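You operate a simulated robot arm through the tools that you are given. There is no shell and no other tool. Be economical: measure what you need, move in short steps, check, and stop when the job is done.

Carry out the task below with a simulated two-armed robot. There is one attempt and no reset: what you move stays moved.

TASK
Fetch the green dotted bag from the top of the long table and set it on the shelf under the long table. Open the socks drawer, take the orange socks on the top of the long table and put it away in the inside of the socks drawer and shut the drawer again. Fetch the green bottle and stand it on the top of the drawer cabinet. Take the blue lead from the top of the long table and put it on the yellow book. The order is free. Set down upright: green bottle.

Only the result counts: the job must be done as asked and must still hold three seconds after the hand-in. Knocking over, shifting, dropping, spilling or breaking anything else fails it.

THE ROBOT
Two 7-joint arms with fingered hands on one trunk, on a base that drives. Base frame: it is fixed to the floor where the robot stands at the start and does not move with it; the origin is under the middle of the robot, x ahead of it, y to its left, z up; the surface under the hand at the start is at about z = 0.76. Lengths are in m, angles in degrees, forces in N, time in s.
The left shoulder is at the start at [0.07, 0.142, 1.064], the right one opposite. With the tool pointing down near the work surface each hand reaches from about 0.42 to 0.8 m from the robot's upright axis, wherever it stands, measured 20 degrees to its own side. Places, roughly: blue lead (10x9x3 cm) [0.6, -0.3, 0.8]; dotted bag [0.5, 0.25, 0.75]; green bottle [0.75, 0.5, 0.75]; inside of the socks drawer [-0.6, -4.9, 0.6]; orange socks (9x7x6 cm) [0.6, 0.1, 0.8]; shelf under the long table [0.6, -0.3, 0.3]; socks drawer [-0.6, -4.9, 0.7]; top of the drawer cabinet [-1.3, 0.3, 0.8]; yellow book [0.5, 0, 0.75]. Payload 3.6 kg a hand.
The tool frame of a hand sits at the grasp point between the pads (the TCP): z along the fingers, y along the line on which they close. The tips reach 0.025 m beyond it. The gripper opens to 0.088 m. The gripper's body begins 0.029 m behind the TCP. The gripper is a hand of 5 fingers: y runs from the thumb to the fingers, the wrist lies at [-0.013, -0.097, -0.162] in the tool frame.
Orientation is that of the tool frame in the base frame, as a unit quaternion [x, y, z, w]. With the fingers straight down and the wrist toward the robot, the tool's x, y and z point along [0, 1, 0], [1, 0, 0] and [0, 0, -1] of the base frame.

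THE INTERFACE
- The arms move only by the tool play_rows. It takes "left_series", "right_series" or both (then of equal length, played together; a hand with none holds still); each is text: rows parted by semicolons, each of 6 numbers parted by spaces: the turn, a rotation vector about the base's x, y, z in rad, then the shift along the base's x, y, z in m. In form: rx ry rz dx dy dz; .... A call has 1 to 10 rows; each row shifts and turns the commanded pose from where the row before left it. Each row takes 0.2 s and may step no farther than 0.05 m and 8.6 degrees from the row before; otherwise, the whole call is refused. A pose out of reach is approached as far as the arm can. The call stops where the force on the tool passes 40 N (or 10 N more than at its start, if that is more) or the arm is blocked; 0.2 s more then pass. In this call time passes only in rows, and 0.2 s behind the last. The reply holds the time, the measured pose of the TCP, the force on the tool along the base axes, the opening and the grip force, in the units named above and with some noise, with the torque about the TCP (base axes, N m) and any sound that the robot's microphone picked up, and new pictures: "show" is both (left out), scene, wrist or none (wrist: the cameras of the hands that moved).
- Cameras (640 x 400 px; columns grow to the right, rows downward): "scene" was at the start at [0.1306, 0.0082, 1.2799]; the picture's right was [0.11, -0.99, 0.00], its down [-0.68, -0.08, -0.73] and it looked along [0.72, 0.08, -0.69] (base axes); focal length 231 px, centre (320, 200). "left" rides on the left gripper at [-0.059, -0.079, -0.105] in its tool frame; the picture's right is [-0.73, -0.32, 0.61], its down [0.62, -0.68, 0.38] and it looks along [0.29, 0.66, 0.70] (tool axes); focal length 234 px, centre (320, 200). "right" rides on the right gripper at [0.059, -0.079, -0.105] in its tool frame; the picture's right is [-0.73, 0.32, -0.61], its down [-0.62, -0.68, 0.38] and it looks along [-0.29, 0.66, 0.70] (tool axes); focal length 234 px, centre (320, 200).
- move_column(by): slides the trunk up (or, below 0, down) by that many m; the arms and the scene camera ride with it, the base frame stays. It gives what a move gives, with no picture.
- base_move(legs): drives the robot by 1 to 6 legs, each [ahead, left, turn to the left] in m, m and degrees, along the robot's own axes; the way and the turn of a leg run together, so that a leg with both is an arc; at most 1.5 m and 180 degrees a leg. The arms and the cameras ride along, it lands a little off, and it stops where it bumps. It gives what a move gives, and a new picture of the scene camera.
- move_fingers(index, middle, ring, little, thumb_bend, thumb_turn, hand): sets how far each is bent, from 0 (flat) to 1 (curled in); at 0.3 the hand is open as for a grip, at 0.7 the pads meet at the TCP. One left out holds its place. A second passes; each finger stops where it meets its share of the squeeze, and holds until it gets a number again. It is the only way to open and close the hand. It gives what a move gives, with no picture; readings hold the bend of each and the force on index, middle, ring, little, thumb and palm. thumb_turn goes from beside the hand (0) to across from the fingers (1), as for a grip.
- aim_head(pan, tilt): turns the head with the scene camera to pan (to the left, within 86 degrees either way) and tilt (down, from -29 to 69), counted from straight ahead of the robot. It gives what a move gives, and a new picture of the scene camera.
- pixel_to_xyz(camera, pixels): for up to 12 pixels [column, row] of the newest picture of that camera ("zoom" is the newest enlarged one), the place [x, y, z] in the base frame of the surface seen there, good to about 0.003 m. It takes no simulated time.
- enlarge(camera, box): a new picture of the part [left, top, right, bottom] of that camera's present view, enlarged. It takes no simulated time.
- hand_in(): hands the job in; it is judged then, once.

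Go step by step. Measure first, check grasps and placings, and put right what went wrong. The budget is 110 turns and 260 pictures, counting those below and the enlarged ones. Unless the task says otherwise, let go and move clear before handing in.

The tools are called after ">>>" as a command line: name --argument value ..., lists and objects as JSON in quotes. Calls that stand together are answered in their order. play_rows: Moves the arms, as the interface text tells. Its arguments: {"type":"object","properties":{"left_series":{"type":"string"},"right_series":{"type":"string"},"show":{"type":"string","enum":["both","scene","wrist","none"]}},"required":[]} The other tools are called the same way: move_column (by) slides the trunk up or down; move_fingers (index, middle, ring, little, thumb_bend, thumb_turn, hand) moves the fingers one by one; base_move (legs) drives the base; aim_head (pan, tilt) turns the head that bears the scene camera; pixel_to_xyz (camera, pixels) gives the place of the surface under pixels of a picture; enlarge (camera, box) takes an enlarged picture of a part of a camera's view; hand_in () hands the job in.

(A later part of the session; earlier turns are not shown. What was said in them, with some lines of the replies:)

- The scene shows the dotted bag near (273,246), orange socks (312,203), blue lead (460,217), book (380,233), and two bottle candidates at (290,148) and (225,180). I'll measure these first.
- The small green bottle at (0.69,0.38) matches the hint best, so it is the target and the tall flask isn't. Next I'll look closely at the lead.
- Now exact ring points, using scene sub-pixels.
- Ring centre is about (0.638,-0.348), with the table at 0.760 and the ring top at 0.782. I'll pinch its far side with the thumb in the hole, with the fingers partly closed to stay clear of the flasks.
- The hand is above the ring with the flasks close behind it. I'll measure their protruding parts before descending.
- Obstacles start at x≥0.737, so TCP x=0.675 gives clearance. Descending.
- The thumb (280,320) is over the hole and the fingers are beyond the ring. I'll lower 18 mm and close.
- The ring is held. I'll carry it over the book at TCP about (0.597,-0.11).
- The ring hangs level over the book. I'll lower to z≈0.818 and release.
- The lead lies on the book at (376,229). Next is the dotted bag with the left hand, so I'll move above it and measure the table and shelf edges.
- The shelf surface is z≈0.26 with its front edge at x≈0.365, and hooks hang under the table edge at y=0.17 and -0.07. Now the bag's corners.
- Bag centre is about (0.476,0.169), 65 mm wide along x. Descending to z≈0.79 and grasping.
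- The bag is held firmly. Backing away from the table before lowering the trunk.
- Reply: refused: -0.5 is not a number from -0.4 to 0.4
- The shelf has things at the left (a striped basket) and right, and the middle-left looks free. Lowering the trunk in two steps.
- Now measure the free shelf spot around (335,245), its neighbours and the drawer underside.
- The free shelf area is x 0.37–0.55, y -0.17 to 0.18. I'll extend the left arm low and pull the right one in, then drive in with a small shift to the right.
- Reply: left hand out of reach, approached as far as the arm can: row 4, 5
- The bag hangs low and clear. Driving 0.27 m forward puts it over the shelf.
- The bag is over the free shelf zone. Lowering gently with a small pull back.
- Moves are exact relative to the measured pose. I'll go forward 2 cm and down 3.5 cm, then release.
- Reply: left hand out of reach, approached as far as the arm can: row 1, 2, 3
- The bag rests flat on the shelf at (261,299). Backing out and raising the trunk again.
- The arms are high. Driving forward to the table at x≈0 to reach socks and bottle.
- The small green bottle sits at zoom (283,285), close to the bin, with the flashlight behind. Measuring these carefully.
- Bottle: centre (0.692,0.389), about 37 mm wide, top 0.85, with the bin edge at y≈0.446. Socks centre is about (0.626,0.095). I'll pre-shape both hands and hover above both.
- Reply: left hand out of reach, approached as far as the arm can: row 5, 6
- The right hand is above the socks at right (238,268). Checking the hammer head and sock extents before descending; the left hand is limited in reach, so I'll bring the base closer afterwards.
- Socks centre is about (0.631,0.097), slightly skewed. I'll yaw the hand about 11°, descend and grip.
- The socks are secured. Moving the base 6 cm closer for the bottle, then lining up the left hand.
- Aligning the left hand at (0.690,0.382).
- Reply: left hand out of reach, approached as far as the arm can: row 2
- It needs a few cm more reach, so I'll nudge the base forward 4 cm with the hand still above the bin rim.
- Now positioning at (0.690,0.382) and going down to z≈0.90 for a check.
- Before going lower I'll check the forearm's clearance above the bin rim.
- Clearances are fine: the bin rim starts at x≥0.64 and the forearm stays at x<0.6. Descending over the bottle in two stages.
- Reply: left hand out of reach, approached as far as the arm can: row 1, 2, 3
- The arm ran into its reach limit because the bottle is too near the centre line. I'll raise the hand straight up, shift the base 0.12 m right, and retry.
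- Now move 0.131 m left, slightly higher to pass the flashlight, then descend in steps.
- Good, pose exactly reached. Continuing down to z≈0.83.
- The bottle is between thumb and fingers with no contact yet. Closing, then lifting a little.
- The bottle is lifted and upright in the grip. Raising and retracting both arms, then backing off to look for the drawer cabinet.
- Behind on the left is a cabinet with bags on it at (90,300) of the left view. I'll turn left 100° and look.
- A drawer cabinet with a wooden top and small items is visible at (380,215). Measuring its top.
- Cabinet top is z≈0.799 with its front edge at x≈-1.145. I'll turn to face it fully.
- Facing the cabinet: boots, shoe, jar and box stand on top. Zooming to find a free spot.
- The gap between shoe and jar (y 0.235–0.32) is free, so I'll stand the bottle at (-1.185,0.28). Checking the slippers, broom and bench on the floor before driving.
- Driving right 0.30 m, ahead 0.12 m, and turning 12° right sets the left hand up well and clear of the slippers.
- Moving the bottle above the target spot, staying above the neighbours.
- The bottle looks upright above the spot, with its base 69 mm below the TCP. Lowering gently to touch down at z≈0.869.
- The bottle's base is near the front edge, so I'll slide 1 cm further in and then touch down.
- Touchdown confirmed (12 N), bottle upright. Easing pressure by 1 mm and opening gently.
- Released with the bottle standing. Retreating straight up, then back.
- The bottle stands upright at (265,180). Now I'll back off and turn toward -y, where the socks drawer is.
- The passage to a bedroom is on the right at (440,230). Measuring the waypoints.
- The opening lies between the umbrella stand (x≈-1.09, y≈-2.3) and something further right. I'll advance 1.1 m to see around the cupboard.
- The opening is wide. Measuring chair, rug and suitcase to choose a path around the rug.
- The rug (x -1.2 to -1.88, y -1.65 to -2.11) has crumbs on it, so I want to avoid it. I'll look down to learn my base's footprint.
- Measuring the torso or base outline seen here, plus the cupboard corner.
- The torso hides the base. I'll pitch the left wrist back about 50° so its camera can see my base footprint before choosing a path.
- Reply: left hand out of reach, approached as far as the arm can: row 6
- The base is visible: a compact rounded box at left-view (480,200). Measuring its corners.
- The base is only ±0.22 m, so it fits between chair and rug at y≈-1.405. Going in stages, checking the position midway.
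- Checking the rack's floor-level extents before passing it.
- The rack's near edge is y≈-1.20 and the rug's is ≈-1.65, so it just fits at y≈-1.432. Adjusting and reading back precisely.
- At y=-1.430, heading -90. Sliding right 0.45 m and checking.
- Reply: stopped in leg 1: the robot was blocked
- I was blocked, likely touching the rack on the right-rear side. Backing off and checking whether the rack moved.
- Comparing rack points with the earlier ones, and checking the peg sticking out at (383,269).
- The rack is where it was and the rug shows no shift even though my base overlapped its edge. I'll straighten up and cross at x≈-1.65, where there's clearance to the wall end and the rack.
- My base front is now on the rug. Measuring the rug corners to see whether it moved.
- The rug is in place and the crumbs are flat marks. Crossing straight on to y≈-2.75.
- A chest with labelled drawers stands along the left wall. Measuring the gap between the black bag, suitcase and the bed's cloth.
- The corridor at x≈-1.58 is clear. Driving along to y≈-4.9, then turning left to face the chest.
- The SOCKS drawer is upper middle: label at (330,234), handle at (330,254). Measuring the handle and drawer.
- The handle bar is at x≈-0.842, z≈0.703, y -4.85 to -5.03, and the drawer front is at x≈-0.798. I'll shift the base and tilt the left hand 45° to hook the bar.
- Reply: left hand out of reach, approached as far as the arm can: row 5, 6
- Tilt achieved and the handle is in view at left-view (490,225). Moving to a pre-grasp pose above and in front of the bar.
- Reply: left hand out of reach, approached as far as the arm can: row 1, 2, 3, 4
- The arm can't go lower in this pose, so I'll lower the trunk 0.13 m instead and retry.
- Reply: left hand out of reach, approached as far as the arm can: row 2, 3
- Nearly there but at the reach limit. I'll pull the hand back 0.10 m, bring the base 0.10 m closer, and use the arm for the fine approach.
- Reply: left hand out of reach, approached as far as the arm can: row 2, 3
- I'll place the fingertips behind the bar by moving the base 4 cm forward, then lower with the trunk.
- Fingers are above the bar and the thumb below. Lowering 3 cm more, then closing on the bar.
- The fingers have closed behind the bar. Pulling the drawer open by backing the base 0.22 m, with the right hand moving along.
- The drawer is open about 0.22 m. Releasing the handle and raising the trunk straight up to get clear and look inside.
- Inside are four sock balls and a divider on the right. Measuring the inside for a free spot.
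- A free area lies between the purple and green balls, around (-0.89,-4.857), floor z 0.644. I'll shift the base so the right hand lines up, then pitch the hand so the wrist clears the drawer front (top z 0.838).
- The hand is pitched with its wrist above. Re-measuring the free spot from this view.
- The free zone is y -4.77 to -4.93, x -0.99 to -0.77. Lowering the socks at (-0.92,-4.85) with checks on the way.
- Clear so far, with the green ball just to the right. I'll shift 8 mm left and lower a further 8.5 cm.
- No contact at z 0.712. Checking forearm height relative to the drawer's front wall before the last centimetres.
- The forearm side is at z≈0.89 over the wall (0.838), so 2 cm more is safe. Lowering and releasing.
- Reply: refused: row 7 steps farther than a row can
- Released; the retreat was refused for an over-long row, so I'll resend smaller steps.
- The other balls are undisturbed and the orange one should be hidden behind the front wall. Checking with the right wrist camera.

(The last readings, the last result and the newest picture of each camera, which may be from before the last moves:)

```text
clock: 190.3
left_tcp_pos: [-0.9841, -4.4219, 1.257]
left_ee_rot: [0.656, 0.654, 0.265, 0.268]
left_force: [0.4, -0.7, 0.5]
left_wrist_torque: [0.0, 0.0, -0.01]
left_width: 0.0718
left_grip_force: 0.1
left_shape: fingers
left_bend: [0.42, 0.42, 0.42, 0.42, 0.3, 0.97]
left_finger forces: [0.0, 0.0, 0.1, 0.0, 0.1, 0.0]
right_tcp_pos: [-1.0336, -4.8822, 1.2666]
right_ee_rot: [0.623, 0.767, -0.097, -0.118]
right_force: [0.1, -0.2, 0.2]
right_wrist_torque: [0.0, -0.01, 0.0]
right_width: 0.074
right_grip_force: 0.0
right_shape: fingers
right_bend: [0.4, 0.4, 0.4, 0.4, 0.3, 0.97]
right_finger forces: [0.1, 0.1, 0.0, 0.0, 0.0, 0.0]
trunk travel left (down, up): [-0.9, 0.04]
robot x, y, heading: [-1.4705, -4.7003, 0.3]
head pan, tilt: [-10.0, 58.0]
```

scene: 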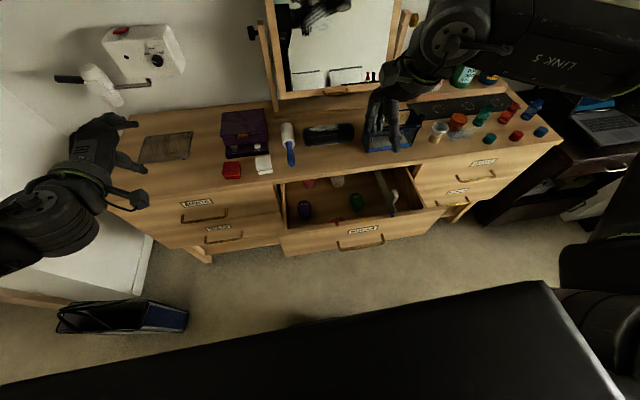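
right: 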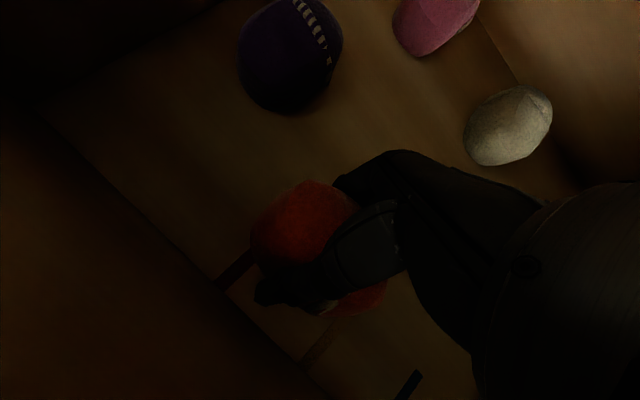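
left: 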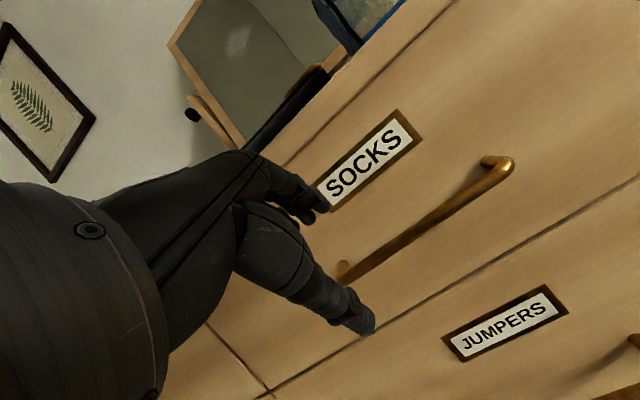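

The right wrist view shows the orange socks at (270,197) inside the drawer. To close it, I'll back off, bring the trunk down, close the right hand into a fist and push the drawer face.

>>> base_move --legs '[[-0.22, -0.03, 0]]'

>>> move_column --by -0.3

>>> move_fingers --hand "right" --index 0.85 --middle 0.85 --ring 0.85 --little 0.85 --thumb_bend 0.5

>>> play_rows --right_series "0 -0.103 0 0 0 -0.03; 0 -0.103 0 0 0 -0.03; 0 -0.103 0 0 0 -0.03; 0 0 0 0 0 -0.04; 0 0 0 0 0 -0.04; 0 0 0 0 0 -0.03" --left_series "0 0 0 -0.01 0 0.02; 0 0 0 -0.01 0 0.02; 0 0 0 -0.01 0 0.02; 0 0 0 -0.01 0 0.02; 0 0 0 -0.01 0 0.02; 0 0 0 0 0 0.01" --show "both"

```text
clock: 192.0
left_tcp_pos: [-1.2041, -4.4505, 1.256]
left_ee_rot: [0.655, 0.656, 0.264, 0.267]
left_force: [-0.2, -0.2, 0.0]
left_wrist_torque: [-0.04, -0.01, 0.0]
left_width: 0.0719
left_grip_force: 0.0
left_shape: fingers
left_bend: [0.42, 0.42, 0.42, 0.42, 0.3, 0.97]
left_finger forces: [0.0, 0.0, 0.0, 0.1, 0.0, 0.1]
right_tcp_pos: [-1.2495, -4.9115, 1.2657]
right_ee_rot: [0.621, 0.768, -0.099, -0.12]
right_force: [0.6, -0.7, -1.2]
right_wrist_torque: [0.0, 0.0, 0.0]
right_width: 0.0743
right_grip_force: 0.1
right_shape: fingers
right_bend: [0.4, 0.4, 0.4, 0.4, 0.3, 0.97]
right_finger forces: [0.0, 0.1, 0.0, 0.0, 0.0, 0.0]
trunk travel left (down, up): [-0.9, 0.04]
robot x, y, heading: [-1.6858, -4.7305, 0.5]
head pan, tilt: [-10.0, 58.0]
```

scene: 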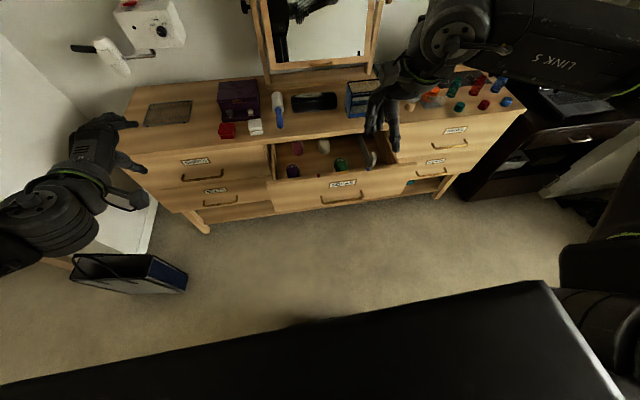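

```text
clock: 195.0
left_tcp_pos: [-1.2068, -4.451, 0.9569]
left_ee_rot: [0.654, 0.656, 0.266, 0.267]
left_force: [0.8, 0.7, 0.2]
left_wrist_torque: [-0.01, 0.02, 0.04]
left_width: 0.0715
left_grip_force: 0.1
left_shape: fingers
left_bend: [0.42, 0.42, 0.42, 0.42, 0.3, 0.97]
left_finger forces: [0.0, 0.0, 0.1, 0.0, 0.1, 0.0]
right_tcp_pos: [-1.2531, -4.9124, 0.965]
right_ee_rot: [0.622, 0.768, -0.097, -0.119]
right_force: [0.3, -0.3, -0.2]
right_wrist_torque: [-0.01, -0.01, 0.03]
right_width: 0.0742
right_grip_force: 0.1
right_shape: fingers
right_bend: [0.4, 0.4, 0.4, 0.4, 0.3, 0.97]
right_finger forces: [0.0, 0.0, 0.0, 0.1, 0.0, 0.0]
trunk travel left (down, up): [-0.6, 0.34]
robot x, y, heading: [-1.6845, -4.7332, 0.5]
head pan, tilt: [-10.0, 58.0]
```

```text
clock: 196.0
left_tcp_pos: [-1.2063, -4.4499, 0.9571]
left_ee_rot: [0.655, 0.656, 0.265, 0.267]
left_force: [-0.2, -0.4, 0.4]
left_wrist_torque: [0.04, 0.0, -0.02]
left_width: 0.0717
left_grip_force: 0.0
left_shape: fingers
left_bend: [0.42, 0.42, 0.42, 0.42, 0.3, 0.97]
left_finger forces: [0.0, 0.1, 0.0, 0.1, 0.0, 0.0]
right_tcp_pos: [-1.2523, -4.9115, 0.9666]
right_ee_rot: [0.621, 0.769, -0.097, -0.119]
right_force: [0.6, -0.9, -0.1]
right_wrist_torque: [0.02, 0.01, 0.04]
right_width: 0.0163
right_grip_force: 0.1
right_shape: fingers
right_bend: [0.85, 0.85, 0.85, 0.85, 0.5, 0.97]
right_finger forces: [0.0, 0.1, 0.0, 0.1, 0.0, 0.1]
trunk travel left (down, up): [-0.6, 0.34]
robot x, y, heading: [-1.6881, -4.7332, 0.5]
head pan, tilt: [-10.0, 58.0]
```

```text
clock: 197.4
left_tcp_pos: [-1.2197, -4.4369, 1.0699]
left_ee_rot: [0.654, 0.656, 0.266, 0.267]
left_force: [-0.5, 0.1, 0.7]
left_wrist_torque: [0.01, 0.01, 0.01]
left_width: 0.0716
left_grip_force: 0.0
left_shape: fingers
left_bend: [0.42, 0.42, 0.42, 0.42, 0.3, 0.97]
left_finger forces: [0.0, 0.0, 0.1, 0.0, 0.1, 0.1]
left hand out of reach, approached as far as the arm can: row 2, 3, 4, 5
right_tcp_pos: [-1.2539, -4.912, 0.7656]
right_ee_rot: [0.628, 0.778, -0.001, 0.001]
right_force: [0.0, 0.1, 0.2]
right_wrist_torque: [-0.02, 0.0, 0.05]
right_width: 0.0167
right_grip_force: 0.1
right_shape: fingers
right_bend: [0.85, 0.85, 0.85, 0.85, 0.5, 0.97]
right_finger forces: [0.0, 0.0, 0.1, 0.0, 0.0, 0.1]
trunk travel left (down, up): [-0.6, 0.34]
robot x, y, heading: [-1.6898, -4.7304, 0.4]
head pan, tilt: [-10.0, 58.0]
```

scene: 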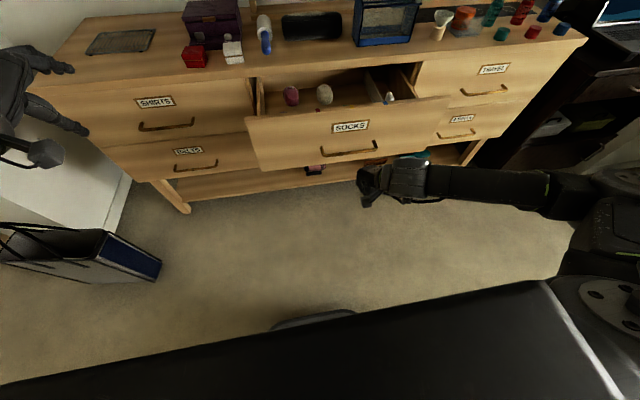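
right: 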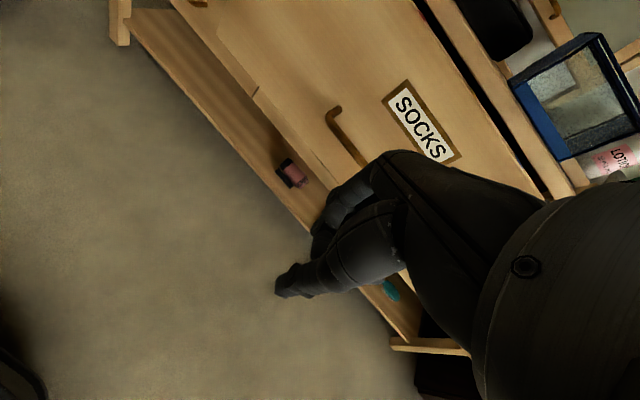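
left: 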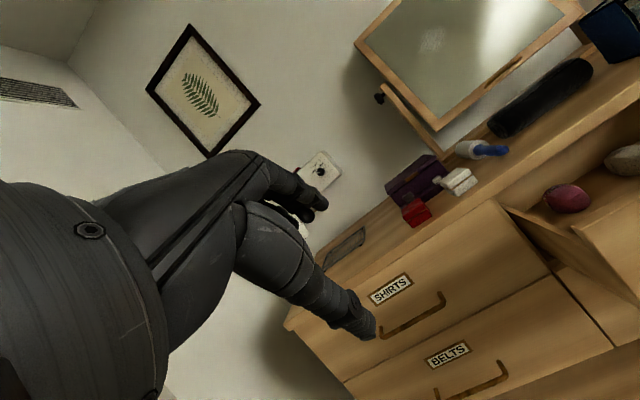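

The fist faces the drawer front above the handle level. Raising 1.5 cm for clearance and driving forward to near contact.

>>> play_rows --right_series "0 0 0 0 0 0.018" --show "none"

>>> base_move --legs '[[0.13, 0, -0.4]]'

>>> enlarge --camera "right" --box '[160, 50, 560, 350]'

```text
clock: 197.8
left_tcp_pos: [-1.2198, -4.4364, 1.0699]
left_ee_rot: [0.654, 0.655, 0.266, 0.268]
left_force: [-0.8, 0.2, -1.2]
left_wrist_torque: [-0.03, -0.03, 0.04]
left_width: 0.0719
left_grip_force: 0.1
left_shape: fingers
left_bend: [0.42, 0.42, 0.42, 0.42, 0.3, 0.97]
left_finger forces: [0.1, 0.0, 0.0, 0.0, 0.0, 0.0]
right_tcp_pos: [-1.2553, -4.9108, 0.7843]
right_ee_rot: [0.628, 0.778, -0.001, 0.0]
right_force: [0.3, 0.2, 0.0]
right_wrist_torque: [0.04, 0.02, -0.02]
right_width: 0.0165
right_grip_force: 0.1
right_shape: fingers
right_bend: [0.85, 0.85, 0.85, 0.85, 0.5, 0.97]
right_finger forces: [0.1, 0.0, 0.1, 0.0, 0.0, 0.1]
trunk travel left (down, up): [-0.6, 0.34]
robot x, y, heading: [-1.6863, -4.7316, 0.4]
head pan, tilt: [-10.0, 58.0]
```

```text
clock: 199.1
left_tcp_pos: [-1.0862, -4.438, 1.0666]
left_ee_rot: [0.656, 0.654, 0.265, 0.268]
left_force: [-0.1, -0.4, -0.4]
left_wrist_torque: [0.0, -0.01, 0.03]
left_width: 0.0716
left_grip_force: 0.0
left_shape: fingers
left_bend: [0.42, 0.42, 0.42, 0.42, 0.3, 0.97]
left_finger forces: [0.1, 0.0, 0.0, 0.1, 0.1, 0.0]
right_tcp_pos: [-1.1224, -4.913, 0.7838]
right_ee_rot: [0.632, 0.775, -0.001, 0.0]
right_force: [-0.1, 0.5, -0.4]
right_wrist_torque: [-0.01, 0.02, 0.0]
right_width: 0.0163
right_grip_force: 0.1
right_shape: fingers
right_bend: [0.85, 0.85, 0.85, 0.85, 0.5, 0.97]
right_finger forces: [0.0, 0.0, 0.0, 0.0, 0.0, 0.0]
trunk travel left (down, up): [-0.6, 0.34]
robot x, y, heading: [-1.5581, -4.7318, 0.1]
head pan, tilt: [-10.0, 58.0]
```

scene: 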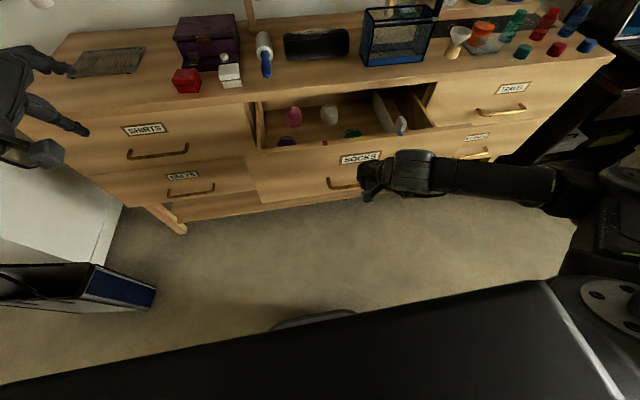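

```text
1.33 times, centred on (360, 200) of right
```

zoom: 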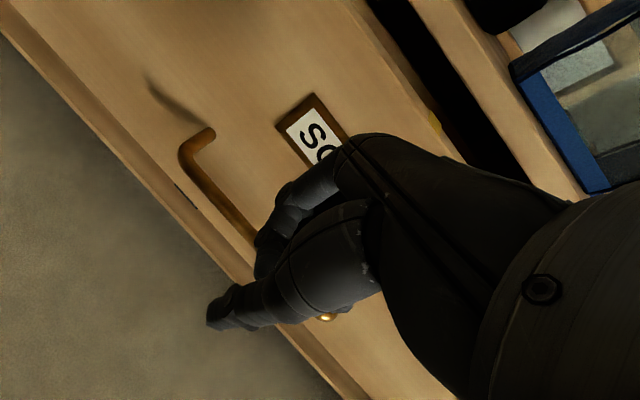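

Knuckles are close to the face and above the handle. Pushing by 0.20 m.

>>> base_move --legs '[[0.2, 0, 0]]'

>>> aim_head --pan -10 --tilt 45

```text
clock: 200.6
left_tcp_pos: [-0.8906, -4.4378, 1.067]
left_ee_rot: [0.656, 0.654, 0.266, 0.268]
left_force: [-0.7, -0.1, -0.7]
left_wrist_torque: [-0.02, -0.01, 0.02]
left_width: 0.0715
left_grip_force: 0.0
left_shape: fingers
left_bend: [0.42, 0.42, 0.42, 0.42, 0.3, 0.97]
left_finger forces: [0.0, 0.1, 0.0, 0.0, 0.1, 0.1]
right_tcp_pos: [-0.9253, -4.9123, 0.7835]
right_ee_rot: [0.632, 0.775, -0.001, 0.0]
right_force: [0.7, -0.3, -0.7]
right_wrist_torque: [-0.02, -0.03, 0.02]
right_width: 0.0164
right_grip_force: 0.3
right_shape: fingers
right_bend: [0.85, 0.85, 0.85, 0.85, 0.5, 0.98]
right_finger forces: [0.0, 0.0, 0.0, 0.0, 0.0, 0.0]
trunk travel left (down, up): [-0.6, 0.34]
robot x, y, heading: [-1.3582, -4.7327, 0.2]
head pan, tilt: [-10.0, 58.0]
```

scene: 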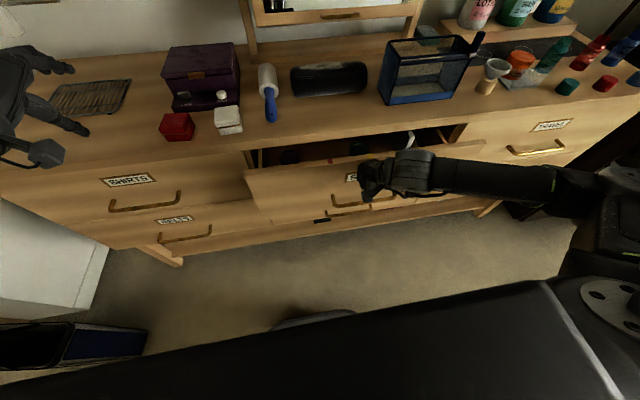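

```text
clock: 201.4
left_tcp_pos: [-0.8898, -4.4378, 1.0693]
left_ee_rot: [0.656, 0.654, 0.266, 0.268]
left_force: [-0.5, 0.2, 0.2]
left_wrist_torque: [0.01, 0.08, 0.06]
left_width: 0.0716
left_grip_force: 0.2
left_shape: fingers
left_bend: [0.42, 0.42, 0.42, 0.42, 0.3, 0.97]
left_finger forces: [0.0, 0.0, 0.0, 0.0, 0.0, 0.0]
right_tcp_pos: [-0.9259, -4.9141, 0.7855]
right_ee_rot: [0.631, 0.776, -0.001, 0.0]
right_force: [-0.4, -0.6, -0.6]
right_wrist_torque: [0.02, 0.02, 0.02]
right_width: 0.0165
right_grip_force: 0.0
right_shape: fingers
right_bend: [0.85, 0.85, 0.85, 0.85, 0.5, 0.98]
right_finger forces: [0.1, 0.0, 0.1, 0.1, 0.1, 0.0]
trunk travel left (down, up): [-0.6, 0.34]
robot x, y, heading: [-1.3578, -4.7323, 0.3]
head pan, tilt: [-10.0, 45.0]
```

scene: 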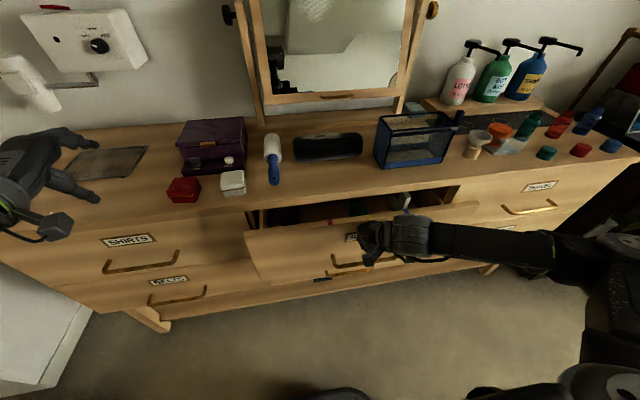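

The drawer is moving in with no force problems. Continuing the push with the arm.

>>> play_rows --right_series "0 0 0 0.02 0 0; 0 0 0 0.02 0 0; 0 0 0 0.02 0 0; 0 0 0 0.015 0 0" --show "scene"

>>> pixel_to_xyz --camera "scene" --pixels '[[290, 260], [270, 245], [470, 225], [340, 235], [320, 262]]'

```text
clock: 202.4
left_tcp_pos: [-0.8892, -4.4368, 1.0684]
left_ee_rot: [0.656, 0.654, 0.265, 0.268]
left_force: [0.1, 0.7, 0.7]
left_wrist_torque: [-0.01, -0.03, 0.01]
left_width: 0.0719
left_grip_force: 0.1
left_shape: fingers
left_bend: [0.42, 0.42, 0.42, 0.42, 0.3, 0.97]
left_finger forces: [0.0, 0.0, 0.0, 0.0, 0.0, 0.1]
right_tcp_pos: [-0.85, -4.9126, 0.7838]
right_ee_rot: [0.631, 0.775, 0.0, 0.0]
right_force: [1.1, 0.2, 0.3]
right_wrist_torque: [0.01, 0.03, -0.02]
right_width: 0.0163
right_grip_force: 0.0
right_shape: fingers
right_bend: [0.85, 0.85, 0.85, 0.85, 0.5, 0.98]
right_finger forces: [0.0, 0.1, 0.0, 0.0, 0.0, 0.1]
trunk travel left (down, up): [-0.6, 0.34]
robot x, y, heading: [-1.356, -4.7267, 0.1]
head pan, tilt: [-10.0, 45.0]
```

scene: 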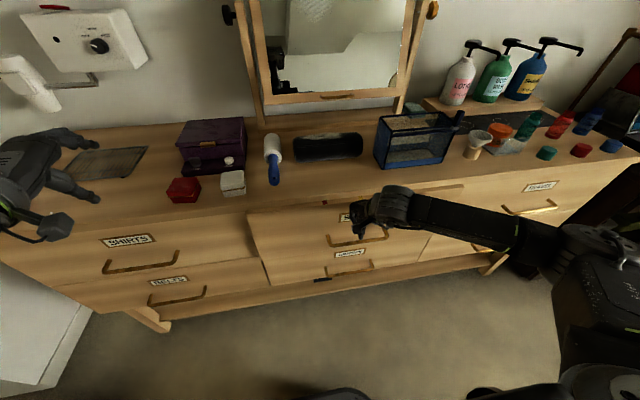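

```text
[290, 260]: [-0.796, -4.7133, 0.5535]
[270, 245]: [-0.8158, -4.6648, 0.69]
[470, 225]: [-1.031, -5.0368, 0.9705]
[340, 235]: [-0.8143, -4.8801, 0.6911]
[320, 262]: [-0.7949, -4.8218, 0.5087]
```

The face is at x≈-0.815 and closed is -0.797. Pushing about 2 cm more until it resists.

>>> play_rows --right_series "0 0 0 0.01 0 0; 0 0 0 0.008 0 0; 0 0 0 0.006 0 0; 0 0 0 0.005 0 0" --show "scene"

>>> pixel_to_xyz --camera "scene" --pixels '[[290, 255], [270, 240], [265, 230], [310, 225], [320, 262], [230, 240], [440, 245]]'

>>> enlarge --camera "scene" --box '[200, 170, 500, 320]'

```text
clock: 203.2
left_tcp_pos: [-0.8937, -4.4396, 1.0705]
left_ee_rot: [0.656, 0.653, 0.266, 0.27]
left_force: [-1.0, -0.6, -0.4]
left_wrist_torque: [0.0, 0.02, 0.02]
left_width: 0.0717
left_grip_force: 0.2
left_shape: fingers
left_bend: [0.42, 0.42, 0.42, 0.42, 0.3, 0.97]
left_finger forces: [0.1, 0.0, 0.0, 0.1, 0.0, 0.1]
right_tcp_pos: [-0.8332, -4.9128, 0.7822]
right_ee_rot: [0.63, 0.777, -0.004, -0.001]
right_force: [-18.6, -0.5, 3.6]
right_wrist_torque: [-0.01, -1.08, -0.05]
right_width: 0.0163
right_grip_force: 9.6
right_shape: fingers
right_bend: [0.85, 0.85, 0.85, 0.85, 0.5, 0.98]
right_finger forces: [0.0, 19.1, 0.1, 0.1, 0.0, 0.0]
trunk travel left (down, up): [-0.6, 0.34]
robot x, y, heading: [-1.3598, -4.7325, 0.1]
head pan, tilt: [-10.0, 45.0]
stopped in row 4 (right hand): the force on the tool passed its limit at 45 N (the readings are from after the stop); the commanded pose is now the measured one
```

scene: 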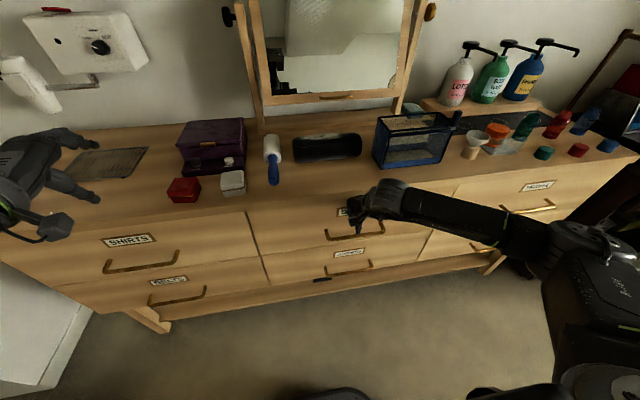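

```text
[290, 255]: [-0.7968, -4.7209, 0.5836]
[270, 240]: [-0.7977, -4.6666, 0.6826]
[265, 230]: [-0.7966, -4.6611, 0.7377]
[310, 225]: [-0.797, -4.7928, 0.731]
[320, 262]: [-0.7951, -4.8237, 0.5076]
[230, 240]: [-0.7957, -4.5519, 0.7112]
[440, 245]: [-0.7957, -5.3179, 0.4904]
```

```text
2.13 times, centred on (350, 245) of scene
```

zoom: 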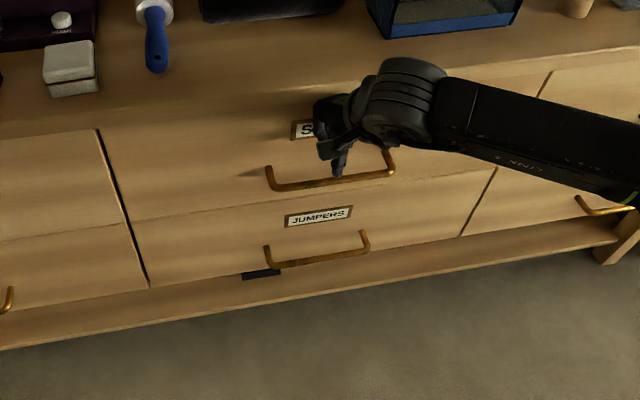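

The drawer is flush (x≈-0.797 everywhere). Retreating: slightly back, up, then away.

>>> play_rows --right_series "0 0 0 -0.006 0 0; 0 0 0 -0.004 0 0.03; 0 0 0 -0.01 0 0.04; 0 0 0 -0.03 0 0.03; 0 0 0 -0.03 0 0.03" --show "none"

>>> base_move --legs '[[-0.25, 0, 0]]'

>>> enlarge --camera "scene" --box '[140, 60, 460, 260]'

>>> pixel_to_xyz --camera "zoom" --pixels '[[250, 300], [350, 290], [300, 290], [200, 300]]'

```text
clock: 204.4
left_tcp_pos: [-0.8905, -4.4379, 1.0691]
left_ee_rot: [0.656, 0.654, 0.265, 0.269]
left_force: [0.3, 0.6, 0.4]
left_wrist_torque: [-0.01, -0.04, 0.01]
left_width: 0.0719
left_grip_force: 0.1
left_shape: fingers
left_bend: [0.42, 0.42, 0.42, 0.42, 0.3, 0.97]
left_finger forces: [0.0, 0.0, 0.1, 0.1, 0.0, 0.0]
right_tcp_pos: [-0.9124, -4.9127, 0.9115]
right_ee_rot: [0.629, 0.777, -0.005, -0.003]
right_force: [-0.6, 0.6, 0.4]
right_wrist_torque: [0.0, -0.01, 0.01]
right_width: 0.0162
right_grip_force: 0.2
right_shape: fingers
right_bend: [0.85, 0.85, 0.85, 0.85, 0.5, 0.98]
right_finger forces: [0.0, 0.0, 0.1, 0.1, 0.1, 0.0]
trunk travel left (down, up): [-0.6, 0.34]
robot x, y, heading: [-1.3594, -4.7306, 0.2]
head pan, tilt: [-10.0, 45.0]
```

```text
clock: 206.2
left_tcp_pos: [-1.1372, -4.4386, 1.0688]
left_ee_rot: [0.656, 0.654, 0.266, 0.268]
left_force: [0.8, 0.1, 0.1]
left_wrist_torque: [0.03, -0.03, -0.01]
left_width: 0.0717
left_grip_force: 0.0
left_shape: fingers
left_bend: [0.42, 0.42, 0.42, 0.42, 0.3, 0.97]
left_finger forces: [0.1, 0.0, 0.0, 0.0, 0.0, 0.0]
right_tcp_pos: [-1.158, -4.9131, 0.9108]
right_ee_rot: [0.63, 0.777, -0.004, -0.002]
right_force: [0.1, 0.1, -0.4]
right_wrist_torque: [0.01, 0.01, 0.0]
right_width: 0.0167
right_grip_force: 0.1
right_shape: fingers
right_bend: [0.85, 0.85, 0.85, 0.85, 0.5, 0.98]
right_finger forces: [0.0, 0.0, 0.0, 0.0, 0.0, 0.1]
trunk travel left (down, up): [-0.6, 0.34]
robot x, y, heading: [-1.6063, -4.7284, 0.0]
head pan, tilt: [-10.0, 45.0]
```

scene: 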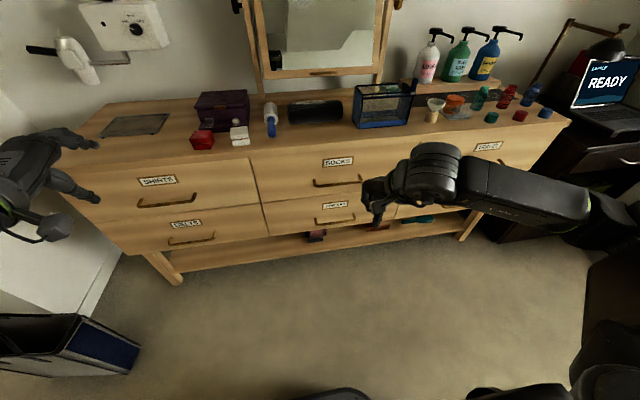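

```text
2.00 times, centred on (300, 160) of scene
```

zoom: 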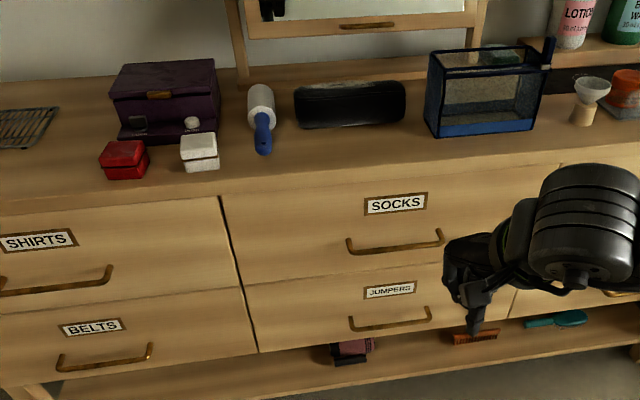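

```text
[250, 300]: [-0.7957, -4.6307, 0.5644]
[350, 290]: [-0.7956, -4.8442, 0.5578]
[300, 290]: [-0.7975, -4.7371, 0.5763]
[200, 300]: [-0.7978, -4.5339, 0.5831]
```

The socks drawer is shut flush, and the lead, bag and bottle were each checked when placed. Both hands are clear, so I'm handing in.

>>> hand_in

```text
The job is handed in.
```

I finished all four jobs and handed in, but the base bumped the luggage rack by the doorway on the way to the socks drawer. The rack's measured position matched its earlier one to within about 2 cm, so I saw no sign that it moved.

- **Blue lead:** it lies on the yellow book.
- **Green dotted bag:** it is on the shelf under the long table. I let it go about 2 cm above the shelf and it landed flat.
- **Green bottle:** it stands upright on top of the drawer cabinet, between the shoe and the shoe cream jar. I took "green bottle" to be the small shampoo bottle, because its position fit your hint and the tall green flask's did not.
- **Orange socks:** they are inside the socks drawer, and the drawer is shut flush with its neighbours.

The base also drove over the edge and middle of the small striped rug. The rug's corners measured the same while the base was on it; I did not re-measure after crossing.
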